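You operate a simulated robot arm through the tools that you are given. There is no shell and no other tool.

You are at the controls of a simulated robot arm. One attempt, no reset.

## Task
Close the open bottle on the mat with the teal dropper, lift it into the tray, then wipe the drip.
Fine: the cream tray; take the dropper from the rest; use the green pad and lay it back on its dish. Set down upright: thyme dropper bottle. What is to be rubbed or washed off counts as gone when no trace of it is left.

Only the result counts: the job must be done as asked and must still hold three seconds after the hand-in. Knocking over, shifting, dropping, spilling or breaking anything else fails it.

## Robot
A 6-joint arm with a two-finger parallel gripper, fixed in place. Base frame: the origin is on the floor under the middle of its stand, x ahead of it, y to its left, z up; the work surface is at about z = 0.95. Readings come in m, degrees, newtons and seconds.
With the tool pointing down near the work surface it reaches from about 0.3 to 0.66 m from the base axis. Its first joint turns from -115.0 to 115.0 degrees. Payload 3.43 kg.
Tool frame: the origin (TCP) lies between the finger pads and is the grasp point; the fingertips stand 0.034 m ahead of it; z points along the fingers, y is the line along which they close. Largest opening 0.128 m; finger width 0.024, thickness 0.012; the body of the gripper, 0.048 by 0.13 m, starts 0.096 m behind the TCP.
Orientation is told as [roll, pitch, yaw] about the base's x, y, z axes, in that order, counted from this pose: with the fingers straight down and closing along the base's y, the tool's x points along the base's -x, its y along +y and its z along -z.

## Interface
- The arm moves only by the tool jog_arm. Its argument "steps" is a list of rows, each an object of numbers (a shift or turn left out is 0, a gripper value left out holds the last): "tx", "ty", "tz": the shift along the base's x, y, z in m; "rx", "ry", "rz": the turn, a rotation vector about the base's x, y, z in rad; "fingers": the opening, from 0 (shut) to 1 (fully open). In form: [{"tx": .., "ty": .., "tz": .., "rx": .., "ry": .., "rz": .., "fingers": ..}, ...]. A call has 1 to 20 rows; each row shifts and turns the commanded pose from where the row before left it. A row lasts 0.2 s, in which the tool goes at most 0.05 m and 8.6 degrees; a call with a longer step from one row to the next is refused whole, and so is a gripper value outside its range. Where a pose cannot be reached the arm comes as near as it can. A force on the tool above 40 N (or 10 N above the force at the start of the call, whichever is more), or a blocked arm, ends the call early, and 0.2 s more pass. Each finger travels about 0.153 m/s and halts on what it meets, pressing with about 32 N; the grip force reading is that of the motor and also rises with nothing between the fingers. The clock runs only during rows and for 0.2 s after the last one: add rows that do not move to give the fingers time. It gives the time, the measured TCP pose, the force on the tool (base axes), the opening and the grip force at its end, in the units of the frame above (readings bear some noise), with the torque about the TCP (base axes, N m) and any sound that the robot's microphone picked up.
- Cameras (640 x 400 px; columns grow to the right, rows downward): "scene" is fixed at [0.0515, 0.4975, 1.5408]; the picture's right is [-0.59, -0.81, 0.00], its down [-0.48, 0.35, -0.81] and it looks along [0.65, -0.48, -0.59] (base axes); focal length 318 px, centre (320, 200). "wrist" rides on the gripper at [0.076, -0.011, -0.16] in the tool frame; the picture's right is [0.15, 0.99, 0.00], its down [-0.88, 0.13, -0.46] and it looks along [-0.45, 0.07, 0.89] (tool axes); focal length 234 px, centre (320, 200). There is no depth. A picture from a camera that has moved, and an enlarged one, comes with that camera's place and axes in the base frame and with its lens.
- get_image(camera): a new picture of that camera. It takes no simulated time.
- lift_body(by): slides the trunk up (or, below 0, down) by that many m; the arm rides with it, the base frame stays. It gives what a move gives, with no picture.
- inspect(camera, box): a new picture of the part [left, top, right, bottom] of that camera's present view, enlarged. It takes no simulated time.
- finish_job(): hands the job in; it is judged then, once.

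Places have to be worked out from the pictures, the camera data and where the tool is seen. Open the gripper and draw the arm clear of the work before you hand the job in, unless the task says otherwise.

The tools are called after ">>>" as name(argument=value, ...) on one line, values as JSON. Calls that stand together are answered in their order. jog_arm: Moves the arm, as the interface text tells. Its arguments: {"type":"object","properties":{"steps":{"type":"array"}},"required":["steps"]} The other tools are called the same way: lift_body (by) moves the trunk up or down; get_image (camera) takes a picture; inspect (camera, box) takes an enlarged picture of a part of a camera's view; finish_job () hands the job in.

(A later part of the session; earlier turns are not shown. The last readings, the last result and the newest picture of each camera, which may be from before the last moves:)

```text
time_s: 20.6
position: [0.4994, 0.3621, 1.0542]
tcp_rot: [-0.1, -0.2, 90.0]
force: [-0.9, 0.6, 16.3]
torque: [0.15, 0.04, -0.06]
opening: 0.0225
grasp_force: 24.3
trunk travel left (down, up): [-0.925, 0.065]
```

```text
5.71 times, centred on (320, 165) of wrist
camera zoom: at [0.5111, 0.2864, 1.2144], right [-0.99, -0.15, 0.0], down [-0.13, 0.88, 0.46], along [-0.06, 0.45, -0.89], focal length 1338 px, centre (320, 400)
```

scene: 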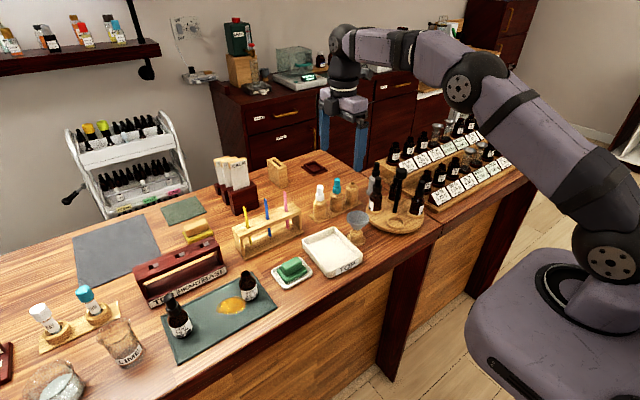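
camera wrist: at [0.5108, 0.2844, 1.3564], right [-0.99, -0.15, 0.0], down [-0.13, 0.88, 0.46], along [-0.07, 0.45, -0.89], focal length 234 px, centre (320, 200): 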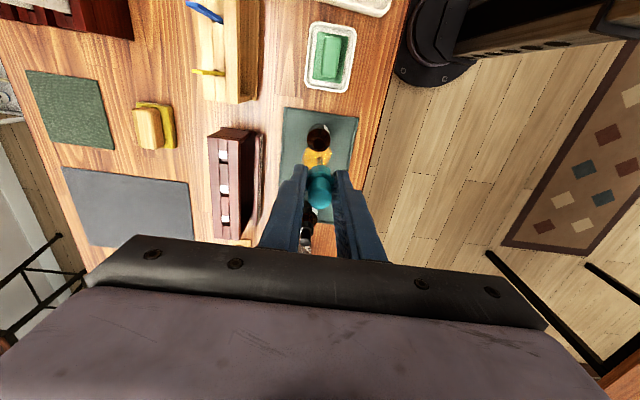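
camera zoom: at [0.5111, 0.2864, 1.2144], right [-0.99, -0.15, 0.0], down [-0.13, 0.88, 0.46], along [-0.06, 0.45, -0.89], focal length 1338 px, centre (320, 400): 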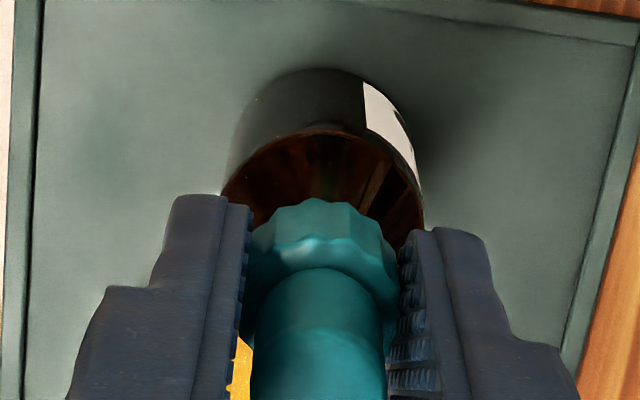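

The collar covers the neck and the fingertips themselves are very near the shoulder, so they may be what is touching. I ease up slightly, open the fingers to let the dropper settle, and look.

>>> jog_arm(steps=[{"tz": 0.001}, {"fingers": 0.3}, {"fingers": 0.5}, {}, {}])

>>> inspect(camera="scene", box=[226, 240, 270, 310])

>>> inspect(camera="wrist", box=[260, 110, 380, 220])

```text
time_s: 21.8
position: [0.4998, 0.363, 1.0532]
tcp_rot: [0.0, 0.0, 90.0]
force: [0.0, 0.1, -0.8]
torque: [-0.01, -0.02, -0.02]
opening: 0.0642
grasp_force: 0.0
trunk travel left (down, up): [-0.925, 0.065]
```

```text
5.71 times, centred on (248, 275) of scene
camera zoom: at [0.0515, 0.4975, 1.5408], right [-0.59, -0.81, 0.0], down [-0.48, 0.35, -0.81], along [0.65, -0.48, -0.59], focal length 1814 px, centre (731, -229)
```

zoom: 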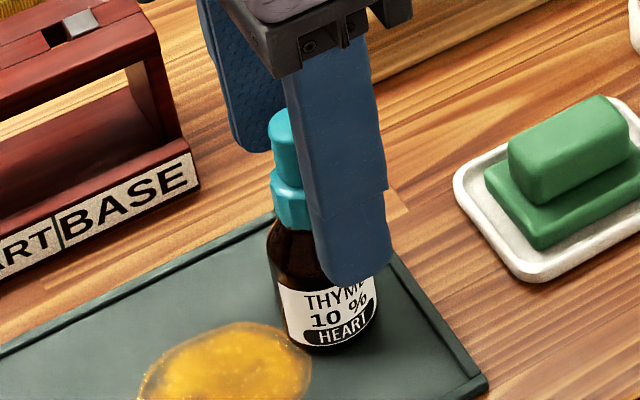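

```text
3.64 times, centred on (320, 165) of wrist
camera zoom: at [0.5116, 0.2874, 1.2123], right [-0.99, -0.15, 0.0], down [-0.13, 0.88, 0.46], along [-0.07, 0.45, -0.89], focal length 852 px, centre (320, 327)
```

zoom: 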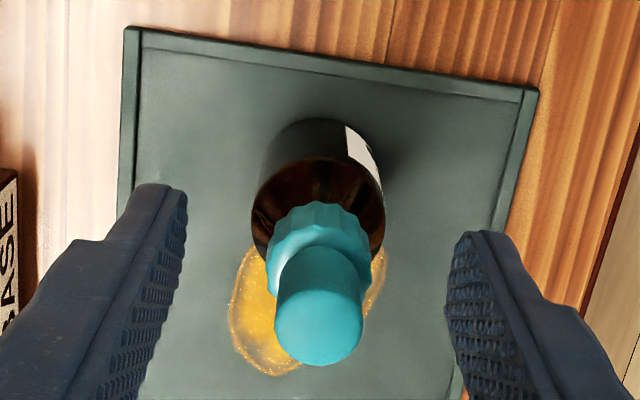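

The dropper stands upright on the bottle. I raise the gripper out of the way to see how the collar sits.

>>> jog_arm(steps=[{"tz": 0.03}, {"tz": 0.03}, {"tz": 0.04}, {}])

>>> inspect(camera="scene", box=[230, 245, 270, 305])

>>> inspect(camera="wrist", box=[280, 110, 360, 170])

```text
time_s: 22.8
position: [0.4992, 0.3609, 1.154]
tcp_rot: [0.0, 0.0, 90.0]
force: [0.5, 0.0, 0.5]
torque: [-0.01, 0.02, -0.02]
opening: 0.0642
grasp_force: 0.1
trunk travel left (down, up): [-0.925, 0.065]
```

```text
6.67 times, centred on (250, 275) of scene
camera zoom: at [0.0515, 0.4975, 1.5408], right [-0.59, -0.81, 0.0], down [-0.48, 0.35, -0.81], along [0.65, -0.48, -0.59], focal length 2117 px, centre (787, -300)
```

zoom: 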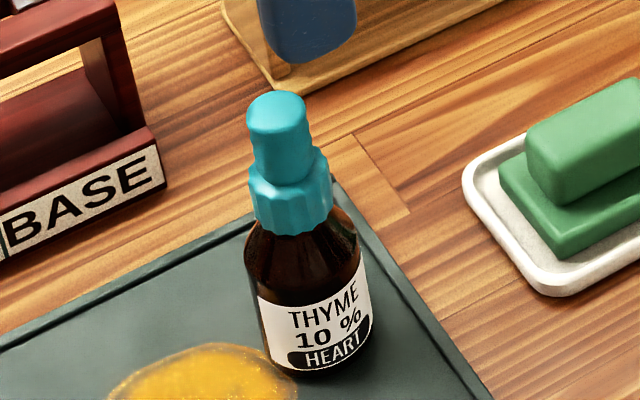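

```text
6.67 times, centred on (320, 140) of wrist
camera zoom: at [0.5111, 0.2859, 1.3126], right [-0.99, -0.15, 0.0], down [-0.13, 0.88, 0.46], along [-0.07, 0.45, -0.89], focal length 1561 px, centre (320, 600)
```

zoom: 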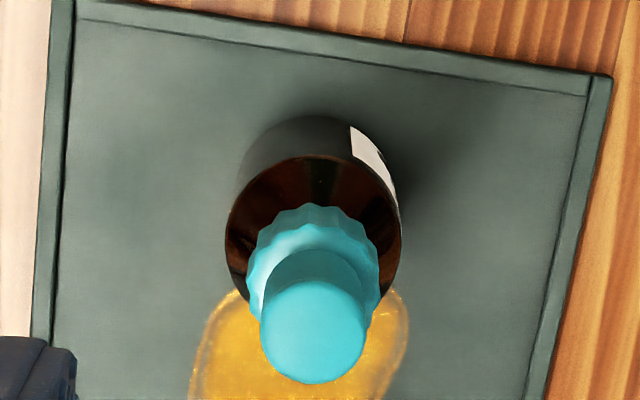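

The collar sits at the shoulder just like the pine bottle's cap. To be sure it is closed, I go back down, grip the collar a touch higher, press gently and give it a clockwise tightening turn, watching force, torque and sound.

>>> jog_arm(steps=[{"tz": -0.035}, {"tz": -0.035}, {"tz": -0.0275}, {}, {"fingers": 0.3}, {"fingers": 0.0}, {}, {}])

>>> inspect(camera="wrist", box=[260, 110, 380, 220])

```text
time_s: 24.6
position: [0.4995, 0.3639, 1.0557]
tcp_rot: [0.1, 0.0, 90.0]
force: [-0.2, -0.3, 0.5]
torque: [0.02, -0.03, 0.01]
opening: 0.0226
grasp_force: 23.8
trunk travel left (down, up): [-0.925, 0.065]
```

```text
3.64 times, centred on (320, 165) of wrist
camera zoom: at [0.5114, 0.2888, 1.2141], right [-0.99, -0.15, 0.0], down [-0.13, 0.88, 0.46], along [-0.07, 0.45, -0.89], focal length 852 px, centre (320, 327)
```

zoom: 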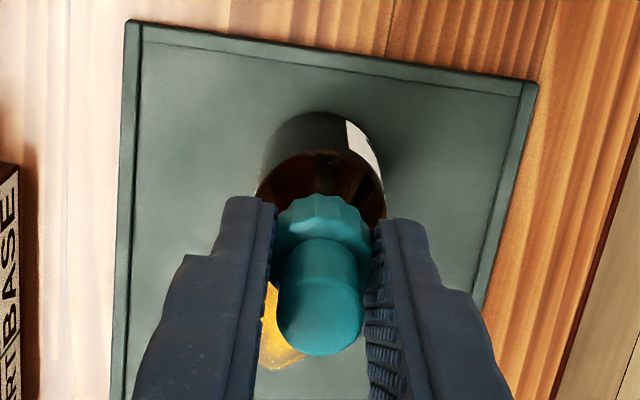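

The collar is gripped with the TCP at z 1.0557. I press down by 1.5 mm and start the clockwise turn.

>>> jog_arm(steps=[{"tz": -0.001}, {"tz": -0.0005}, {}])

>>> jog_arm(steps=[{"rz": -0.1}, {"rz": -0.1}, {"rz": -0.1}, {}])

>>> inspect(camera="scene", box=[230, 245, 270, 305])

```text
time_s: 25.4
position: [0.4996, 0.3645, 1.0547]
tcp_rot: [-0.1, -0.1, 90.0]
force: [-1.5, 0.1, 9.2]
torque: [-0.06, 0.06, -0.02]
opening: 0.0229
grasp_force: 24.0
trunk travel left (down, up): [-0.925, 0.065]
```

```text
time_s: 26.4
position: [0.4999, 0.3623, 1.0543]
tcp_rot: [0.0, 0.0, 72.8]
force: [-0.1, -0.8, 10.1]
torque: [-0.03, 0.04, -0.02]
opening: 0.0222
grasp_force: 23.8
trunk travel left (down, up): [-0.925, 0.065]
```

```text
6.67 times, centred on (250, 275) of scene
camera zoom: at [0.0515, 0.4975, 1.5408], right [-0.59, -0.81, 0.0], down [-0.48, 0.35, -0.81], along [0.65, -0.48, -0.59], focal length 2117 px, centre (787, -300)
```

zoom: 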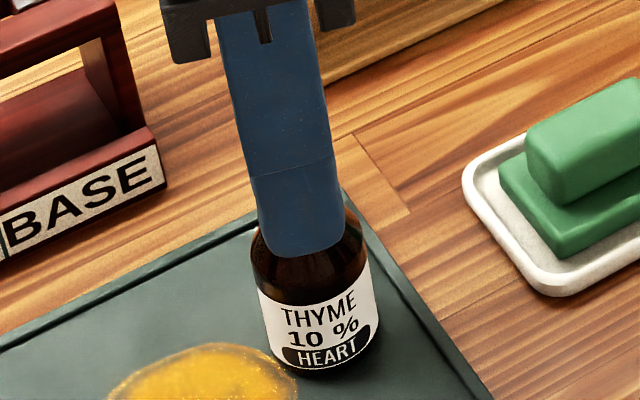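

The bottle turns together with the dropper, with no thread resistance, so it is a plain seat rather than a screw fit. I press a bit more firmly once to be sure it is fully home.

>>> jog_arm(steps=[{"tz": -0.001}, {"tz": -0.0005}, {}])

```text
time_s: 27.2
position: [0.4982, 0.3632, 1.0545]
tcp_rot: [-0.1, -0.2, 72.8]
force: [0.5, -1.6, 14.3]
torque: [-0.12, 0.02, 0.0]
opening: 0.0225
grasp_force: 23.5
trunk travel left (down, up): [-0.925, 0.065]
```

The TCP no longer goes down under 14 N, so the dropper is hard seated. I relieve the load, open, turn back to 90° and then lower the open fingers around the bottle body.

>>> jog_arm(steps=[{"tz": 0.002}, {"fingers": 0.3}, {"fingers": 0.56}, {"tz": 0.004}, {"rz": 0.1}, {"rz": 0.1}, {"rz": 0.1}, {}])

>>> inspect(camera="wrist", box=[260, 110, 380, 220])

>>> inspect(camera="scene", box=[226, 240, 270, 310])

```text
time_s: 29.0
position: [0.4994, 0.3625, 1.0609]
tcp_rot: [0.0, 0.0, 90.0]
force: [0.8, 0.2, 0.0]
torque: [-0.01, 0.0, 0.02]
opening: 0.0716
grasp_force: 0.0
trunk travel left (down, up): [-0.925, 0.065]
```

```text
3.64 times, centred on (320, 165) of wrist
camera zoom: at [0.5124, 0.2866, 1.2187], right [-0.99, -0.15, 0.0], down [-0.13, 0.88, 0.46], along [-0.07, 0.45, -0.89], focal length 852 px, centre (320, 327)
```

zoom: 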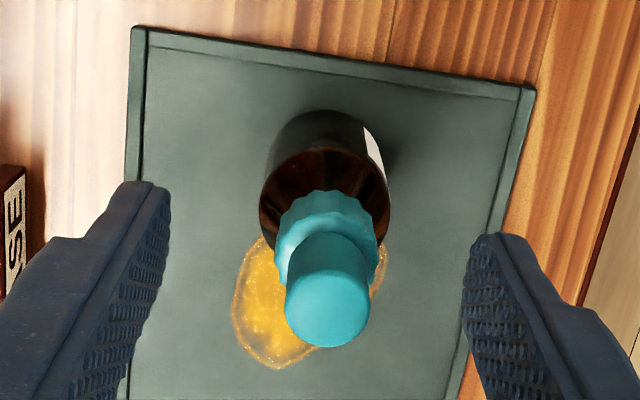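

```text
5.71 times, centred on (248, 275) of scene
camera zoom: at [0.0515, 0.4975, 1.5408], right [-0.59, -0.81, 0.0], down [-0.48, 0.35, -0.81], along [0.65, -0.48, -0.59], focal length 1814 px, centre (731, -229)
```

zoom: 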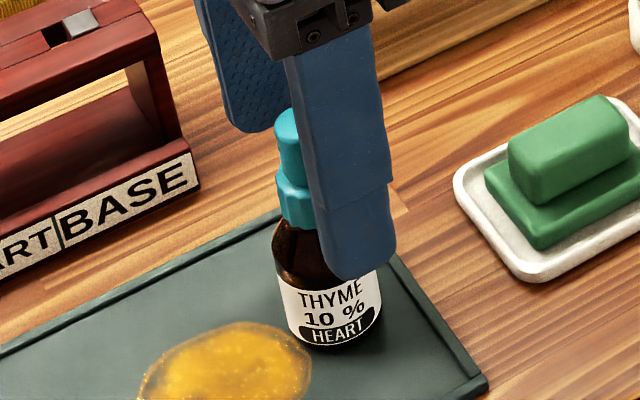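

The bottle now sits about 1.8 mm toward −x of the TCP. I correct for that and lower the open fingers alongside the bottle body to about z 1.0.

>>> jog_arm(steps=[{"tx": -0.0018, "ty": -0.0008}, {"tz": -0.015}, {"tz": -0.015}, {"tz": -0.015}, {"tz": -0.014}, {}])

>>> inspect(camera="wrist", box=[240, 110, 400, 240])

>>> inspect(camera="scene", box=[216, 230, 280, 320])

```text
time_s: 30.4
position: [0.4975, 0.3632, 0.999]
tcp_rot: [-0.1, 0.0, 90.0]
force: [-0.1, -0.4, 0.3]
torque: [-0.02, 0.0, -0.03]
opening: 0.0717
grasp_force: 0.1
trunk travel left (down, up): [-0.925, 0.065]
```

```text
3.08 times, centred on (320, 175) of wrist
camera zoom: at [0.5089, 0.2876, 1.158], right [-0.99, -0.15, 0.0], down [-0.13, 0.88, 0.46], along [-0.07, 0.45, -0.89], focal length 720 px, centre (320, 277)
```

zoom: 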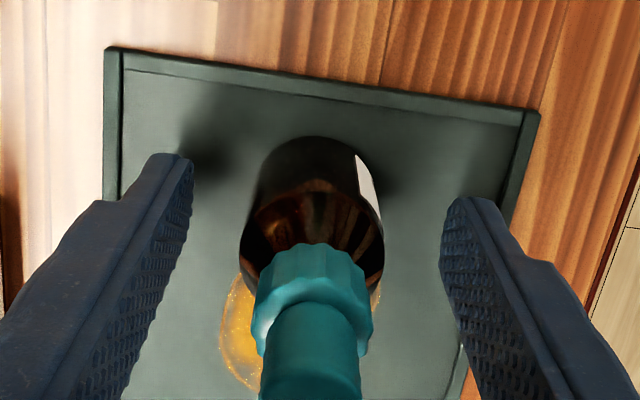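

```text
4.44 times, centred on (248, 275) of scene
camera zoom: at [0.0515, 0.4975, 1.5408], right [-0.59, -0.81, 0.0], down [-0.48, 0.35, -0.81], along [0.65, -0.48, -0.59], focal length 1411 px, centre (640, -133)
```

zoom: 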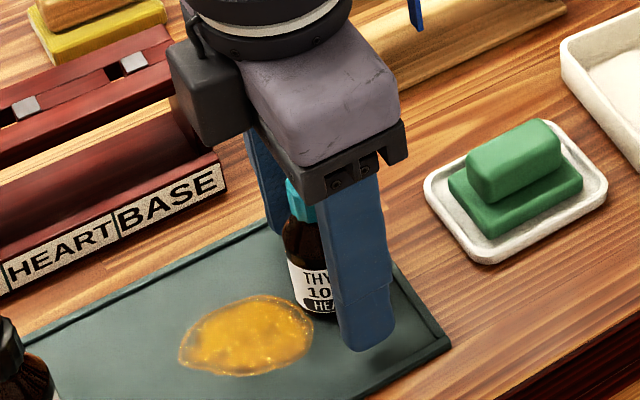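

The fingers straddle the bottle body with a small 1 mm bias, so I shift +0.8 mm in x and close on the body.

>>> jog_arm(steps=[{"tx": 0.0008}, {"fingers": 0.4}, {"fingers": 0.3}, {"fingers": 0.15}, {"fingers": 0.0}, {}, {}])

>>> inspect(camera="wrist", box=[240, 110, 400, 240])

>>> inspect(camera="scene", box=[216, 230, 280, 320])

```text
time_s: 32.0
position: [0.4985, 0.3628, 0.9988]
tcp_rot: [0.0, 0.1, 90.0]
force: [0.2, -0.5, 0.5]
torque: [0.04, 0.04, -0.04]
opening: 0.035
grasp_force: 31.9
trunk travel left (down, up): [-0.925, 0.065]
```

```text
3.08 times, centred on (320, 175) of wrist
camera zoom: at [0.5102, 0.2876, 1.158], right [-0.99, -0.15, 0.0], down [-0.13, 0.88, 0.46], along [-0.07, 0.45, -0.89], focal length 720 px, centre (320, 277)
```

zoom: 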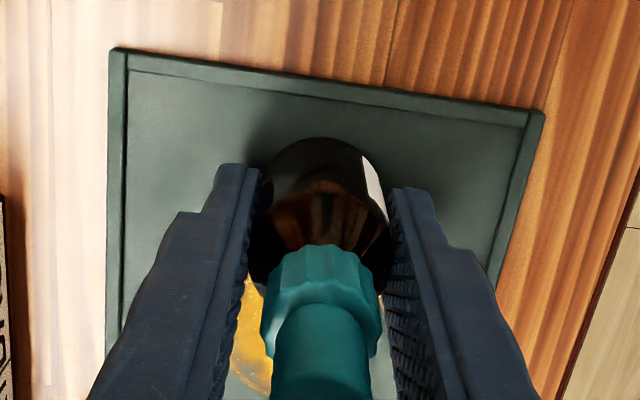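

```text
4.44 times, centred on (248, 275) of scene
camera zoom: at [0.0515, 0.4975, 1.5408], right [-0.59, -0.81, 0.0], down [-0.48, 0.35, -0.81], along [0.65, -0.48, -0.59], focal length 1411 px, centre (640, -133)
```

zoom: 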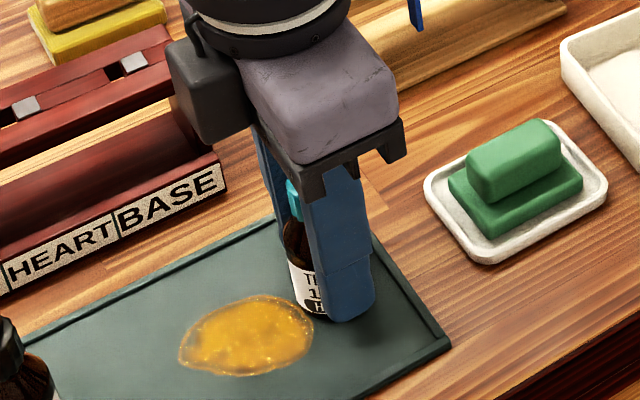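

The bottle body is held at 35 mm with 32 N. I lift it straight up and look before carrying it across.

>>> jog_arm(steps=[{"tz": 0.005}, {"tz": 0.015}, {"tz": 0.025}, {"tz": 0.025}, {"tz": 0.02}, {}])

>>> get_image(camera="scene")

>>> get_image(camera="wrist")

```text
time_s: 33.4
position: [0.5001, 0.363, 1.0886]
tcp_rot: [0.0, 0.0, 89.9]
force: [-0.4, 0.6, -1.0]
torque: [0.0, 0.01, 0.01]
opening: 0.0349
grasp_force: 32.1
trunk travel left (down, up): [-0.925, 0.065]
```

```text
taken
```

scene: 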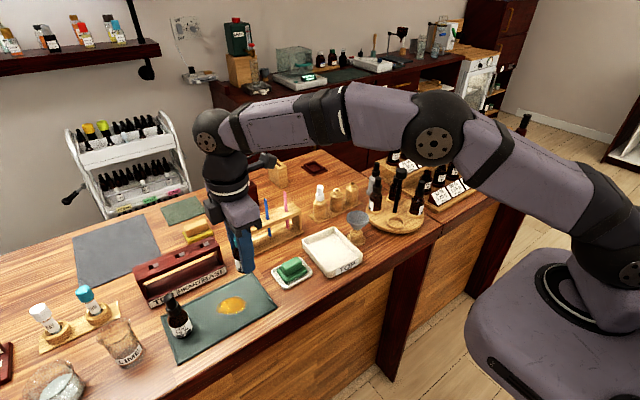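

```text
taken
camera wrist: at [0.5116, 0.2868, 1.2476], right [-0.99, -0.15, 0.0], down [-0.13, 0.88, 0.46], along [-0.07, 0.45, -0.89], focal length 234 px, centre (320, 200)
```

wrist: 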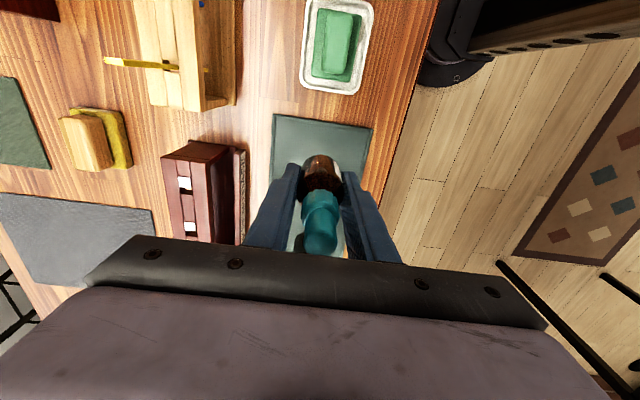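

The bottle and dropper come up together, upright. I carry them over to the centre of the cream tray at about (0.494, 0.140).

>>> jog_arm(steps=[{"ty": -0.03, "tz": 0.005}, {"ty": -0.04, "tz": 0.005, "tx": -0.001}, {"ty": -0.04, "tx": -0.001}, {"ty": -0.04, "tx": -0.001}, {"ty": -0.04, "tx": -0.001}, {"ty": -0.032, "tx": -0.001}, {}, {}])

>>> get_image(camera="wrist")

>>> inspect(camera="scene", box=[250, 170, 400, 300])

```text
time_s: 35.2
position: [0.4962, 0.1387, 1.1022]
tcp_rot: [0.0, 0.0, 90.0]
force: [-0.6, -0.7, -1.2]
torque: [0.02, 0.0, 0.03]
opening: 0.0346
grasp_force: 32.1
trunk travel left (down, up): [-0.925, 0.065]
```

```text
taken
camera wrist: at [0.5081, 0.0626, 1.2611], right [-0.99, -0.15, 0.0], down [-0.13, 0.88, 0.46], along [-0.07, 0.45, -0.89], focal length 234 px, centre (320, 200)
```

wrist: 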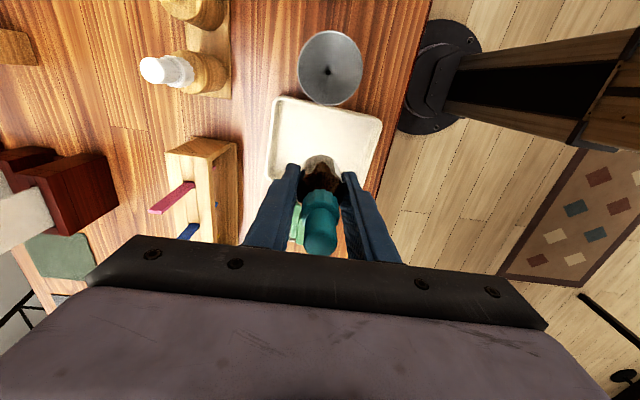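

```text
3.08 times, centred on (325, 235) of scene
camera zoom: at [0.0515, 0.4975, 1.5408], right [-0.59, -0.81, 0.0], down [-0.48, 0.35, -0.81], along [0.65, -0.48, -0.59], focal length 977 px, centre (305, 92)
```

zoom: 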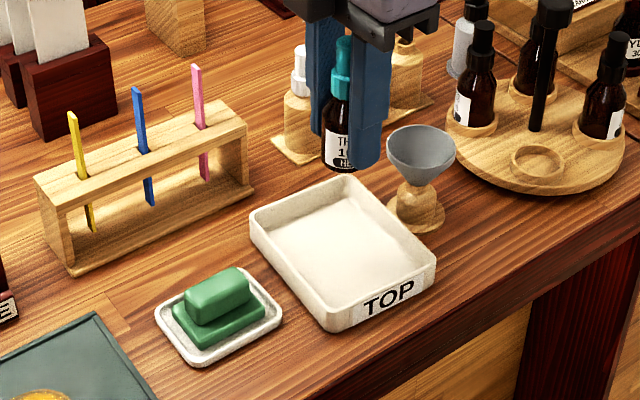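

The bottle hangs directly over the middle of the tray floor. I lower it, slowing near the expected contact around TCP z 1.00.

>>> jog_arm(steps=[{"tz": -0.02, "tx": -0.001}, {"tz": -0.02}, {"tz": -0.02}, {"tz": -0.015}, {"tz": -0.008}, {}])

>>> inspect(camera="scene", box=[270, 180, 390, 300])

>>> get_image(camera="wrist")

```text
time_s: 36.6
position: [0.4934, 0.1408, 1.0181]
tcp_rot: [0.0, 0.0, 89.9]
force: [0.1, 0.5, -0.6]
torque: [0.02, 0.0, -0.03]
opening: 0.0349
grasp_force: 32.1
trunk travel left (down, up): [-0.925, 0.065]
```

```text
3.33 times, centred on (330, 240) of scene
camera zoom: at [0.0515, 0.4975, 1.5408], right [-0.59, -0.81, 0.0], down [-0.48, 0.35, -0.81], along [0.65, -0.48, -0.59], focal length 1058 px, centre (287, 67)
```

zoom: 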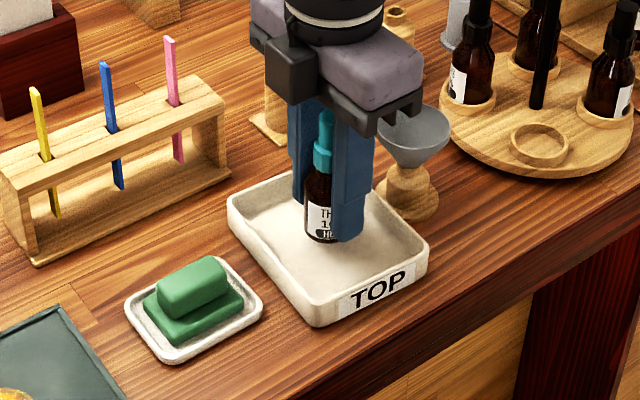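

```text
taken
camera wrist: at [0.5055, 0.0644, 1.1772], right [-0.99, -0.15, 0.0], down [-0.13, 0.88, 0.46], along [-0.07, 0.45, -0.89], focal length 234 px, centre (320, 200)
```

wrist: 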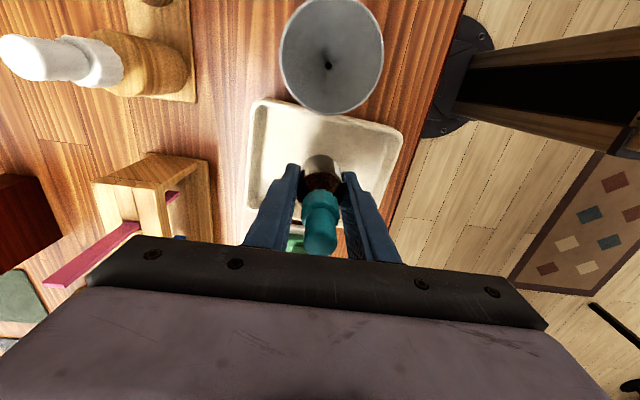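

The bottle is about 1.5 cm above the tray floor, centred and clear of the funnel. I lower it the rest of the way in small steps until contact.

>>> jog_arm(steps=[{"tz": -0.004}, {"tz": -0.004}, {"tz": -0.003}, {"tz": -0.002}, {}])

```text
time_s: 37.8
position: [0.4939, 0.1394, 1.0048]
tcp_rot: [0.1, 0.0, 90.0]
force: [0.4, -0.8, -1.4]
torque: [0.0, -0.01, -0.03]
opening: 0.0346
grasp_force: 32.2
trunk travel left (down, up): [-0.925, 0.065]
```

No contact yet at z 1.005, so I continue in 1.5 mm steps.

>>> jog_arm(steps=[{"tz": -0.0015}, {"tz": -0.0015}, {}])

>>> inspect(camera="scene", box=[300, 200, 370, 280])

```text
time_s: 38.6
position: [0.4932, 0.1394, 1.0012]
tcp_rot: [0.1, 0.0, 90.0]
force: [-0.4, 0.8, 0.3]
torque: [0.01, 0.03, -0.01]
opening: 0.0345
grasp_force: 32.1
trunk travel left (down, up): [-0.925, 0.065]
```

```text
5.00 times, centred on (335, 240) of scene
camera zoom: at [0.0515, 0.4975, 1.5408], right [-0.59, -0.81, 0.0], down [-0.48, 0.35, -0.81], along [0.65, -0.48, -0.59], focal length 1588 px, centre (245, 0)
```

zoom: 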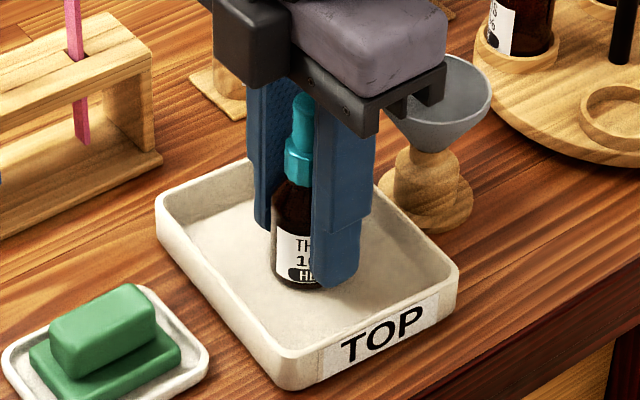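

The bottle looks just about on the tray floor. I take another two tiny steps to confirm contact.

>>> jog_arm(steps=[{"tz": -0.001}, {"tz": -0.001}, {}])

```text
time_s: 39.4
position: [0.4937, 0.1392, 1.0007]
tcp_rot: [-0.3, -0.1, 90.0]
force: [0.2, -0.2, 15.3]
torque: [-0.03, 0.08, 0.0]
opening: 0.0347
grasp_force: 31.5
trunk travel left (down, up): [-0.925, 0.065]
```

Contact is confirmed at 15 N. I ease off 1 mm, open the fingers modestly inside the tray, and rise straight up.

>>> jog_arm(steps=[{"tz": 0.001}, {"fingers": 0.35}, {"fingers": 0.5}, {}, {"tz": 0.015}, {"tz": 0.025}, {"tz": 0.03}, {"tz": 0.03}, {"tz": 0.03}, {}])

>>> inspect(camera="scene", box=[260, 190, 380, 310])

>>> get_image(camera="wrist")

```text
time_s: 41.6
position: [0.4933, 0.1387, 1.1322]
tcp_rot: [0.0, 0.0, 90.1]
force: [-1.1, 0.0, -0.7]
torque: [0.02, 0.01, 0.0]
opening: 0.064
grasp_force: 0.1
trunk travel left (down, up): [-0.925, 0.065]
```

```text
3.33 times, centred on (320, 250) of scene
camera zoom: at [0.0515, 0.4975, 1.5408], right [-0.59, -0.81, 0.0], down [-0.48, 0.35, -0.81], along [0.65, -0.48, -0.59], focal length 1058 px, centre (320, 33)
```

zoom: 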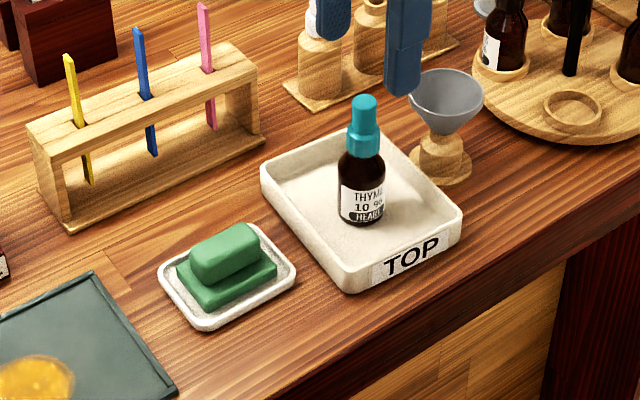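

```text
taken
camera wrist: at [0.5053, 0.0631, 1.2911], right [-0.99, -0.15, 0.0], down [-0.13, 0.88, 0.46], along [-0.07, 0.45, -0.89], focal length 234 px, centre (320, 200)
```

wrist: 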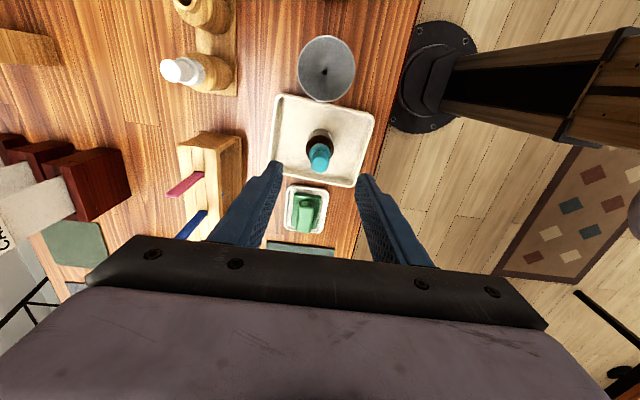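

The thyme bottle stands upright in the tray. Now I move over the green pad for a close look at its handle.

>>> jog_arm(steps=[{"ty": 0.03}, {"ty": 0.04}, {"ty": 0.038}, {}, {}])

>>> get_image(camera="wrist")

>>> inspect(camera="wrist", box=[260, 90, 380, 190])

>>> inspect(camera="scene", box=[260, 245, 330, 305])

```text
time_s: 42.8
position: [0.4923, 0.2493, 1.1306]
tcp_rot: [0.0, 0.0, 90.0]
force: [-0.1, 0.5, -0.4]
torque: [0.0, 0.02, 0.01]
opening: 0.064
grasp_force: 0.1
trunk travel left (down, up): [-0.925, 0.065]
```

```text
taken
camera wrist: at [0.5035, 0.1726, 1.2888], right [-0.99, -0.15, 0.0], down [-0.13, 0.88, 0.46], along [-0.07, 0.45, -0.89], focal length 234 px, centre (320, 200)
```

wrist: 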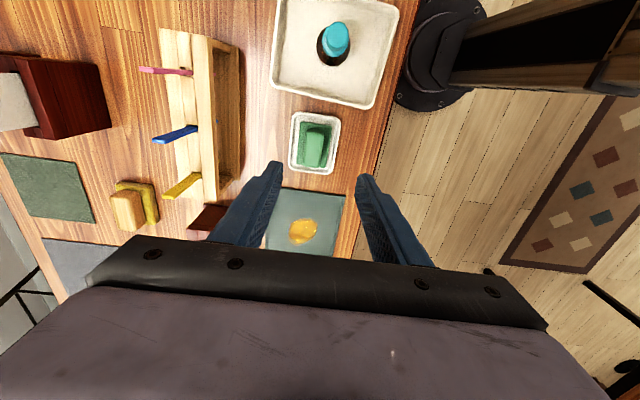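

```text
4.00 times, centred on (320, 140) of wrist
camera zoom: at [0.5035, 0.1726, 1.2888], right [-0.99, -0.15, 0.0], down [-0.13, 0.88, 0.46], along [-0.07, 0.45, -0.89], focal length 937 px, centre (320, 440)
```

zoom: 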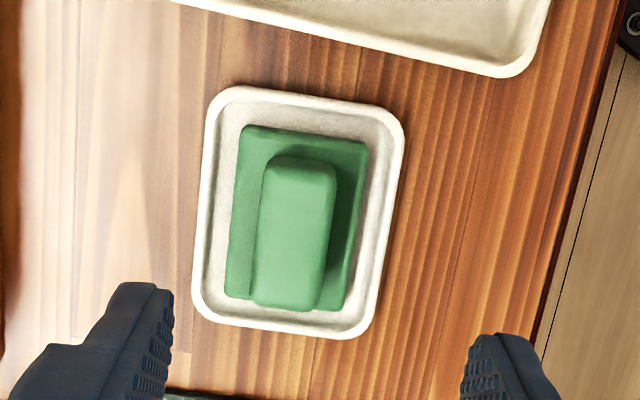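

```text
6.67 times, centred on (295, 275) of scene
camera zoom: at [0.0515, 0.4975, 1.5408], right [-0.59, -0.81, 0.0], down [-0.48, 0.35, -0.81], along [0.65, -0.48, -0.59], focal length 2117 px, centre (487, -300)
```

zoom: 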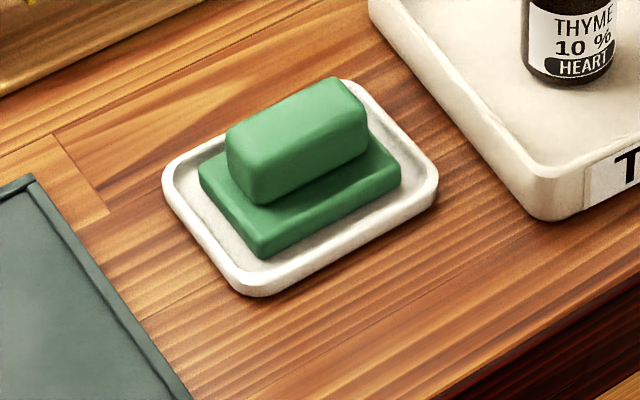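

The pad's handle is a block about 23 mm wide (in x) and 47 mm long (in y), centred near (0.500, 0.2535) with its top at about z 0.985. The fingers already close along x, so I align over it and come down part way to check.

>>> jog_arm(steps=[{"tx": 0.0068, "ty": 0.0055, "rz": 0.035}, {"tz": -0.03}, {"tz": -0.03}, {}, {}])

>>> inspect(camera="wrist", box=[240, 80, 400, 200])

```text
time_s: 44.0
position: [0.5016, 0.2533, 1.0708]
tcp_rot: [0.0, 0.0, 92.0]
force: [1.0, 0.0, 0.2]
torque: [0.02, 0.02, -0.02]
opening: 0.0639
grasp_force: 0.0
trunk travel left (down, up): [-0.925, 0.065]
```

```text
3.33 times, centred on (320, 140) of wrist
camera zoom: at [0.5153, 0.1781, 1.2295], right [-0.98, -0.18, 0.0], down [-0.16, 0.88, 0.46], along [-0.08, 0.45, -0.89], focal length 781 px, centre (320, 400)
```

zoom: 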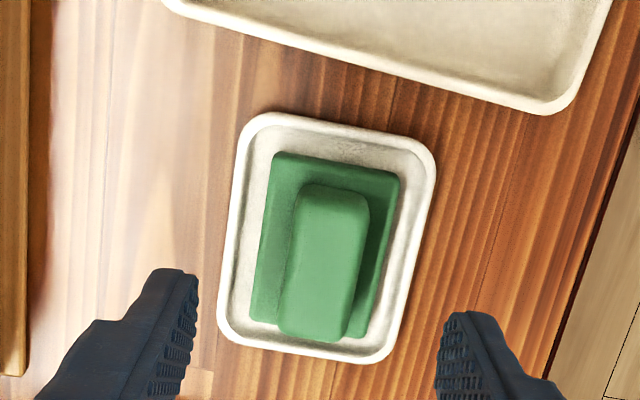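

The handle lies about 2 mm toward −x of the tool axis. I correct that and lower the fingers around it to just above the sponge base.

>>> jog_arm(steps=[{"tx": -0.002, "ty": -0.0008}, {"tz": -0.02}, {"tz": -0.02}, {"tz": -0.02}, {}, {}])

>>> inspect(camera="wrist", box=[240, 100, 400, 220])

>>> inspect(camera="scene", box=[260, 240, 330, 300])

```text
time_s: 45.4
position: [0.5002, 0.2514, 1.0076]
tcp_rot: [0.0, 0.0, 92.0]
force: [0.0, -1.0, 0.8]
torque: [0.03, 0.0, -0.01]
opening: 0.0641
grasp_force: 0.0
trunk travel left (down, up): [-0.925, 0.065]
```

```text
3.33 times, centred on (320, 160) of wrist
camera zoom: at [0.5138, 0.1769, 1.1671], right [-0.98, -0.18, 0.0], down [-0.16, 0.88, 0.46], along [-0.08, 0.45, -0.89], focal length 781 px, centre (320, 333)
```

zoom: 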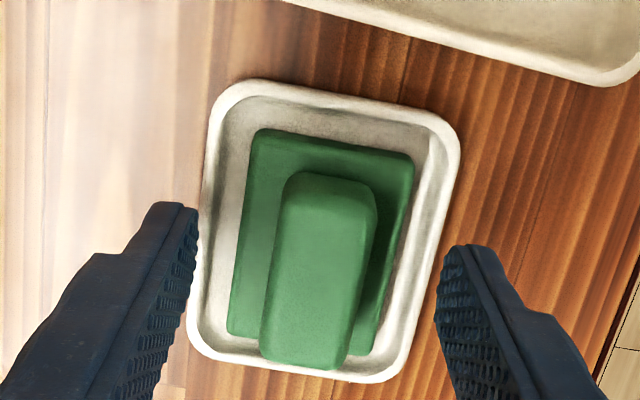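

```text
6.67 times, centred on (295, 270) of scene
camera zoom: at [0.0515, 0.4975, 1.5408], right [-0.59, -0.81, 0.0], down [-0.48, 0.35, -0.81], along [0.65, -0.48, -0.59], focal length 2117 px, centre (487, -267)
```

zoom: 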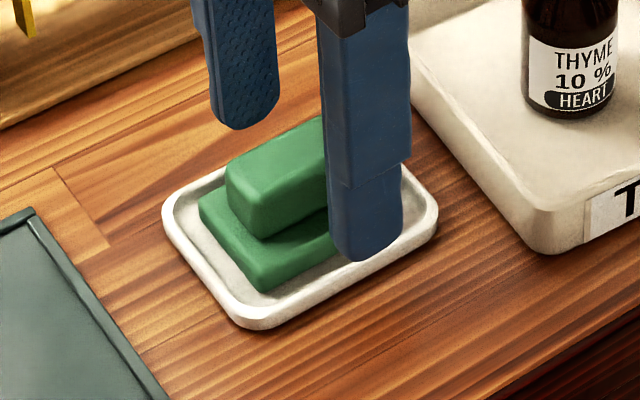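

The handle is centred between the fingers. I drop another 1.5 mm and close on it.

>>> jog_arm(steps=[{"tz": -0.0015}, {"fingers": 0.3}, {"fingers": 0.15}, {"fingers": 0.0}, {}, {}])

>>> inspect(camera="wrist", box=[240, 100, 400, 220])

>>> inspect(camera="scene", box=[260, 240, 330, 300])

```text
time_s: 46.8
position: [0.499, 0.2527, 1.0061]
tcp_rot: [-0.1, 0.1, 92.0]
force: [0.2, 0.0, 0.1]
torque: [0.0, -0.03, -0.04]
opening: 0.0226
grasp_force: 31.9
trunk travel left (down, up): [-0.925, 0.065]
```

```text
3.33 times, centred on (320, 160) of wrist
camera zoom: at [0.5138, 0.1763, 1.166], right [-0.98, -0.18, 0.0], down [-0.16, 0.88, 0.46], along [-0.08, 0.45, -0.89], focal length 781 px, centre (320, 333)
```

zoom: 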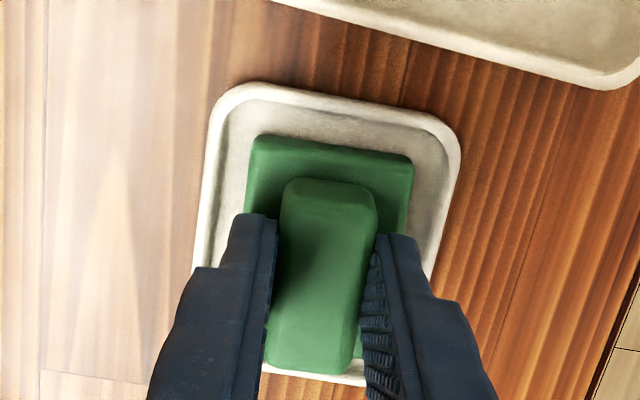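

```text
6.67 times, centred on (295, 270) of scene
camera zoom: at [0.0515, 0.4975, 1.5408], right [-0.59, -0.81, 0.0], down [-0.48, 0.35, -0.81], along [0.65, -0.48, -0.59], focal length 2117 px, centre (487, -267)
```

zoom: 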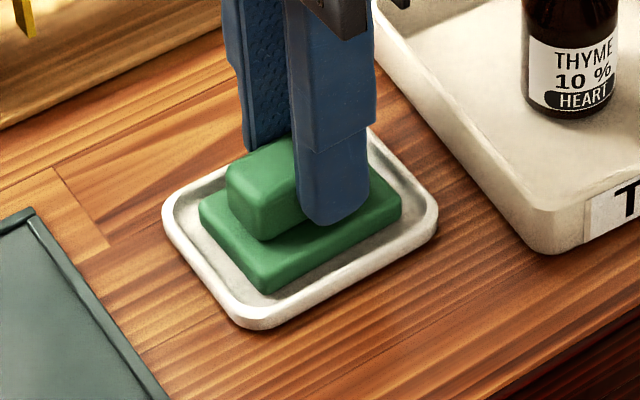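

The pad's handle is held at 22.6 mm. From this pose I track all shifts so I can return it exactly; I lift it 5 cm and check that only the pad comes along.

>>> jog_arm(steps=[{"tz": 0.005}, {"tz": 0.015}, {"tz": 0.03}, {}])

>>> inspect(camera="scene", box=[200, 220, 330, 330])

```text
time_s: 47.8
position: [0.4994, 0.2526, 1.0564]
tcp_rot: [-0.1, -0.1, 92.0]
force: [-0.5, 0.2, -0.4]
torque: [-0.02, -0.01, 0.01]
opening: 0.0227
grasp_force: 31.5
trunk travel left (down, up): [-0.925, 0.065]
```

```text
3.64 times, centred on (265, 275) of scene
camera zoom: at [0.0515, 0.4975, 1.5408], right [-0.59, -0.81, 0.0], down [-0.48, 0.35, -0.81], along [0.65, -0.48, -0.59], focal length 1155 px, centre (520, -73)
```

zoom: 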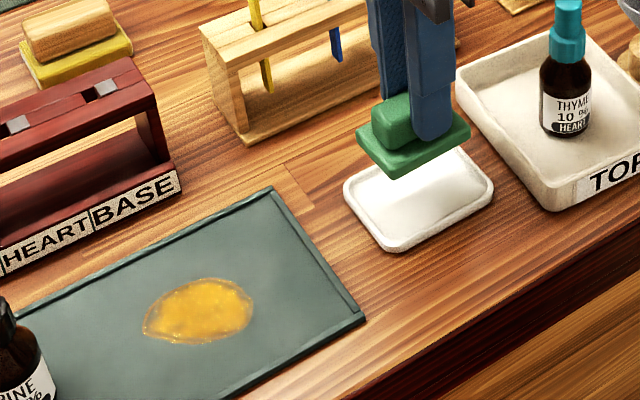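

The pad lifted cleanly and the dish stayed put. The drip spans about x 0.485–0.522, y 0.376–0.440, so I carry the pad over it and lower it to just above the mat.

>>> jog_arm(steps=[{"ty": 0.03, "tx": 0.0005}, {"ty": 0.04, "tx": 0.001}, {"ty": 0.04, "tx": 0.001}, {"ty": 0.0324, "tx": 0.001}, {"tz": -0.02}, {"tz": -0.02}, {}])

>>> get_image(camera="wrist")

>>> inspect(camera="scene", box=[180, 220, 310, 340])

```text
time_s: 49.4
position: [0.5015, 0.3967, 1.0167]
tcp_rot: [0.0, 0.1, 92.0]
force: [-0.7, 0.5, -0.5]
torque: [0.06, 0.0, 0.01]
opening: 0.0227
grasp_force: 31.8
trunk travel left (down, up): [-0.925, 0.065]
```

```text
taken
camera wrist: at [0.5146, 0.3207, 1.1758], right [-0.98, -0.18, 0.0], down [-0.16, 0.88, 0.46], along [-0.08, 0.45, -0.89], focal length 234 px, centre (320, 200)
```

wrist: 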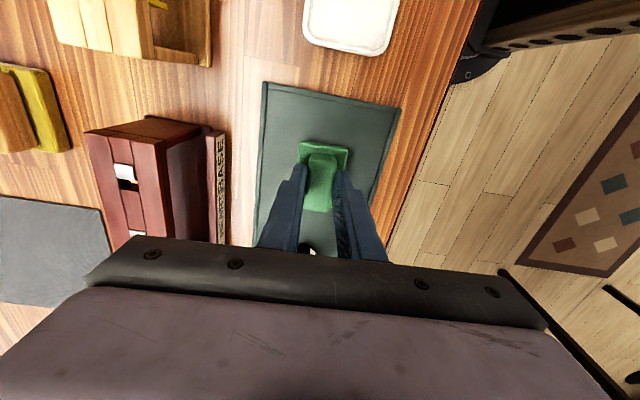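

```text
3.33 times, centred on (245, 280) of scene
camera zoom: at [0.0515, 0.4975, 1.5408], right [-0.59, -0.81, 0.0], down [-0.48, 0.35, -0.81], along [0.65, -0.48, -0.59], focal length 1058 px, centre (570, -67)
```

zoom: 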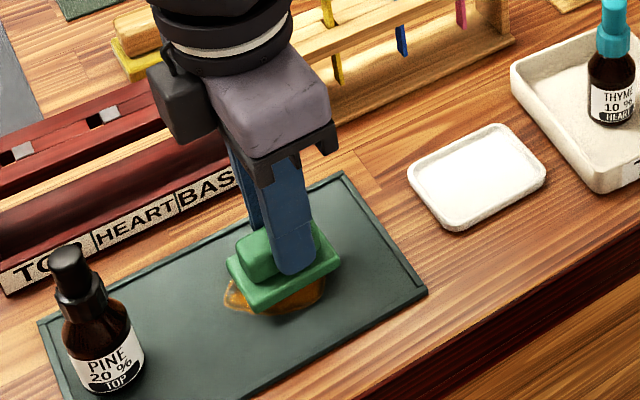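

The pad is hovering about 1 cm above the drip. I lower it gently until it touches the mat.

>>> jog_arm(steps=[{"tz": -0.004}, {"tz": -0.003}, {"tz": -0.002}, {}])

```text
time_s: 50.4
position: [0.5009, 0.396, 1.0085]
tcp_rot: [0.1, 0.1, 92.0]
force: [-0.9, 0.5, 0.4]
torque: [0.0, -0.01, 0.01]
opening: 0.023
grasp_force: 32.0
trunk travel left (down, up): [-0.925, 0.065]
```

No contact yet at z 1.0085; I keep lowering in 1.5 mm steps.

>>> jog_arm(steps=[{"tz": -0.0015}, {"tz": -0.0015}, {}])

>>> jog_arm(steps=[{"tz": -0.0015}, {}])

```text
time_s: 51.2
position: [0.5011, 0.3955, 1.0059]
tcp_rot: [0.0, 0.0, 92.0]
force: [-0.1, 0.9, 3.3]
torque: [0.0, 0.03, 0.0]
opening: 0.0228
grasp_force: 31.4
trunk travel left (down, up): [-0.925, 0.065]
```

```text
time_s: 51.8
position: [0.5004, 0.3942, 1.0057]
tcp_rot: [0.0, 0.0, 92.0]
force: [-1.1, 2.1, 8.6]
torque: [-0.02, 0.13, 0.02]
opening: 0.0228
grasp_force: 32.0
trunk travel left (down, up): [-0.925, 0.065]
```

Contact at about 8 N. I start with short strokes along y and check the mat does not move.

>>> jog_arm(steps=[{"ty": 0.01}, {"ty": 0.01}, {"ty": 0.01}, {"ty": 0.01}, {}])

>>> inspect(camera="scene", box=[150, 240, 290, 370])

```text
time_s: 53.0
position: [0.4888, 0.4212, 1.0056]
tcp_rot: [-0.1, -0.1, 91.9]
force: [7.3, -5.8, 12.7]
torque: [-0.26, -0.26, 0.03]
opening: 0.0226
grasp_force: 32.5
out of reach, approached as far as the arm can: row 3, 4
trunk travel left (down, up): [-0.925, 0.065]
```

```text
3.08 times, centred on (220, 305) of scene
camera zoom: at [0.0515, 0.4975, 1.5408], right [-0.59, -0.81, 0.0], down [-0.48, 0.35, -0.81], along [0.65, -0.48, -0.59], focal length 977 px, centre (628, -123)
```

zoom: 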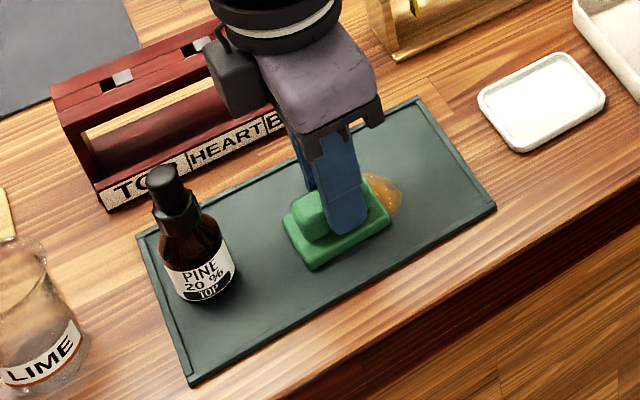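

The arm hit its reach limit at about r = 0.645 m, while the mat has not moved and the pad is removing the drip where it passed. I raise the trunk to gain some reach; this lifts the pad off the mat, so I can see what is left.

>>> jog_arm(steps=[{"tz": 0.005}, {"tz": 0.01, "ty": -0.005}, {}])

>>> lift_body(by=0.065)

>>> inspect(camera="scene", box=[180, 240, 300, 350])

>>> get_image(camera="wrist")

```text
time_s: 53.8
position: [0.4895, 0.4187, 1.0183]
tcp_rot: [0.3, 0.2, 92.0]
force: [0.7, -0.2, -0.7]
torque: [-0.01, -0.02, -0.01]
opening: 0.023
grasp_force: 31.8
trunk travel left (down, up): [-0.925, 0.065]
```

```text
time_s: 54.8
position: [0.4905, 0.4186, 1.0841]
tcp_rot: [0.1, 0.1, 92.0]
force: [0.0, -0.4, -1.0]
torque: [0.0, -0.01, 0.01]
opening: 0.0225
grasp_force: 32.2
trunk travel left (down, up): [-0.99, 0.0]
```

```text
3.64 times, centred on (240, 295) of scene
camera zoom: at [0.0515, 0.4975, 1.5408], right [-0.59, -0.81, 0.0], down [-0.48, 0.35, -0.81], along [0.65, -0.48, -0.59], focal length 1155 px, centre (611, -146)
```

zoom: 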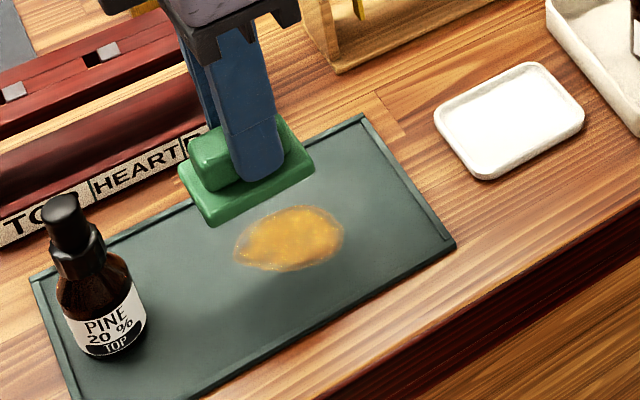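

```text
taken
camera wrist: at [0.5047, 0.3437, 1.2437], right [-0.98, -0.18, 0.0], down [-0.16, 0.88, 0.45], along [-0.08, 0.45, -0.89], focal length 234 px, centre (320, 200)
```

wrist: 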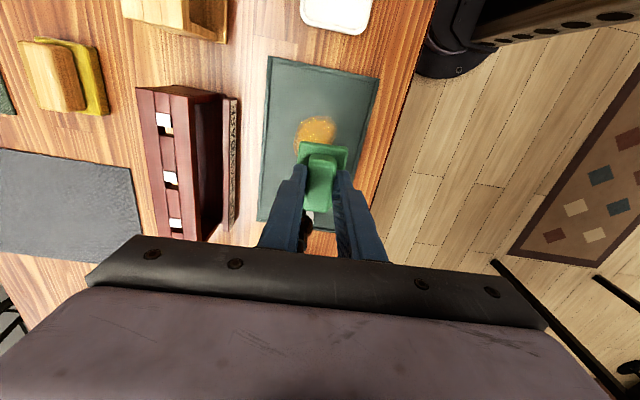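

The drip is already fainter, so repeated strokes work. With the trunk raised I go back over the middle of the drip and lower the pad again.

>>> jog_arm(steps=[{"tx": 0.0125, "ty": -0.0225}, {"tz": -0.02}, {"tz": -0.02}, {"tz": -0.02}, {"tz": -0.009}, {"tz": -0.004}, {}])

>>> jog_arm(steps=[{"tz": -0.002}, {"tz": -0.0015}, {}])

```text
time_s: 56.4
position: [0.5077, 0.4009, 1.0125]
tcp_rot: [0.1, 0.1, 92.1]
force: [-0.5, 0.3, -0.8]
torque: [0.0, 0.01, 0.02]
opening: 0.0227
grasp_force: 32.4
out of reach, approached as far as the arm can: row 1
trunk travel left (down, up): [-0.99, 0.0]
```

```text
time_s: 57.2
position: [0.506, 0.4004, 1.0081]
tcp_rot: [0.1, 0.1, 92.0]
force: [0.5, -0.7, -0.1]
torque: [0.01, -0.03, 0.01]
opening: 0.0227
grasp_force: 32.3
trunk travel left (down, up): [-0.99, 0.0]
```

The position reads (0.506, 0.400) at z 1.008, still without contact. I lower a bit more to touch, staying inside reach.

>>> jog_arm(steps=[{"tz": -0.0015}, {"tz": -0.0015}, {}])

```text
time_s: 58.0
position: [0.5071, 0.3999, 1.0064]
tcp_rot: [0.0, 0.0, 92.0]
force: [-1.8, -0.2, 4.5]
torque: [0.16, 0.03, 0.03]
opening: 0.0227
grasp_force: 32.0
trunk travel left (down, up): [-0.99, 0.0]
```

Light contact at about 4.5 N. I make a set of strokes over the drip, staying inside a radius of about 0.648 m.

>>> jog_arm(steps=[{"tz": -0.0005}, {"ty": -0.01}, {"ty": -0.01}, {"ty": 0.01}, {"ty": 0.01}, {"tx": -0.01}, {"tx": -0.01}, {"ty": 0.01}, {"ty": 0.01}, {"ty": 0.006}, {"ty": -0.01}, {"ty": -0.01}, {"tx": 0.01}, {"tx": 0.007}, {"tx": -0.007, "ty": 0.005}, {"tx": -0.005, "ty": 0.005}, {"ty": -0.01}, {}])

>>> inspect(camera="scene", box=[180, 240, 300, 350])

```text
time_s: 61.8
position: [0.4894, 0.4041, 1.0059]
tcp_rot: [0.2, 0.2, 92.0]
force: [-0.9, -0.2, 0.0]
torque: [0.04, -0.02, -0.01]
opening: 0.023
grasp_force: 31.8
out of reach, approached as far as the arm can: row 10
trunk travel left (down, up): [-0.99, 0.0]
```

```text
3.64 times, centred on (240, 295) of scene
camera zoom: at [0.0515, 0.4975, 1.5408], right [-0.59, -0.81, 0.0], down [-0.48, 0.35, -0.81], along [0.65, -0.48, -0.59], focal length 1155 px, centre (611, -146)
```

zoom: 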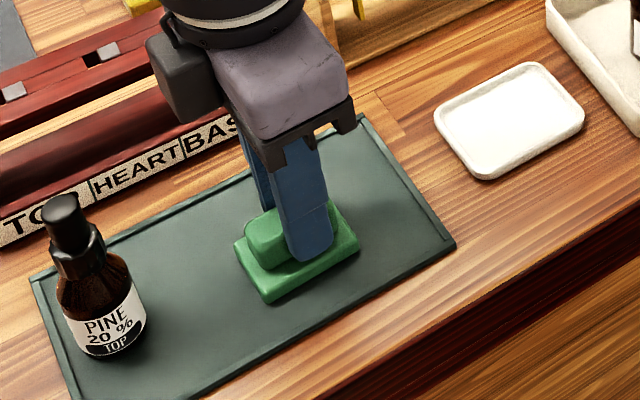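

No drip shows around the pad now. I lift it and shift back to inspect the mat underneath.

>>> jog_arm(steps=[{"tz": 0.01}, {"tz": 0.02, "ty": -0.02}, {"tz": 0.02, "ty": -0.03}, {"ty": -0.04}, {"ty": -0.03}, {}])

>>> inspect(camera="scene", box=[180, 240, 300, 350])

>>> get_image(camera="wrist")

```text
time_s: 63.2
position: [0.491, 0.2829, 1.0585]
tcp_rot: [0.1, 0.1, 92.0]
force: [0.6, 0.2, 0.1]
torque: [-0.05, 0.04, 0.01]
opening: 0.0228
grasp_force: 31.6
trunk travel left (down, up): [-0.99, 0.0]
```

```text
3.64 times, centred on (240, 295) of scene
camera zoom: at [0.0515, 0.4975, 1.5408], right [-0.59, -0.81, 0.0], down [-0.48, 0.35, -0.81], along [0.65, -0.48, -0.59], focal length 1155 px, centre (611, -146)
```

zoom: 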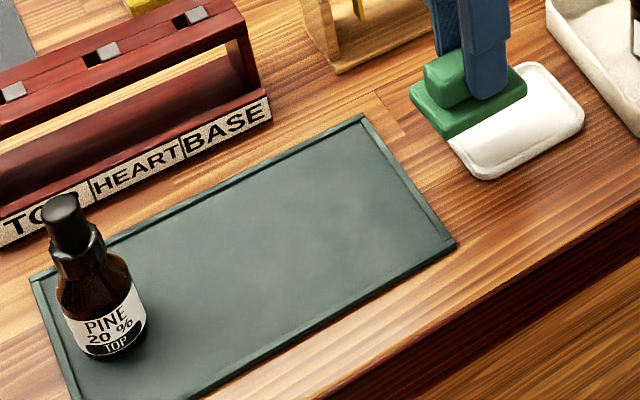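

```text
taken
camera wrist: at [0.505, 0.2081, 1.2167], right [-0.98, -0.18, 0.0], down [-0.16, 0.88, 0.45], along [-0.08, 0.45, -0.89], focal length 234 px, centre (320, 200)
```

wrist: 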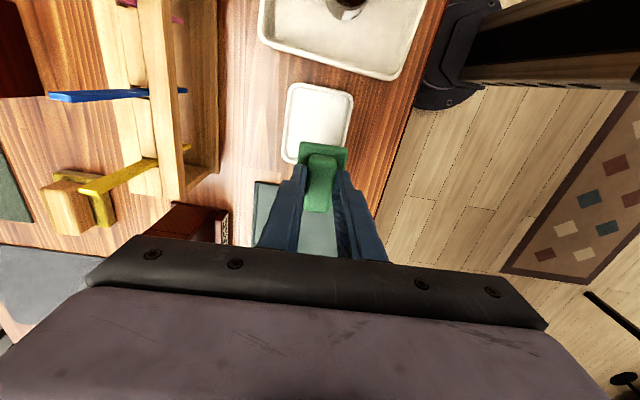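

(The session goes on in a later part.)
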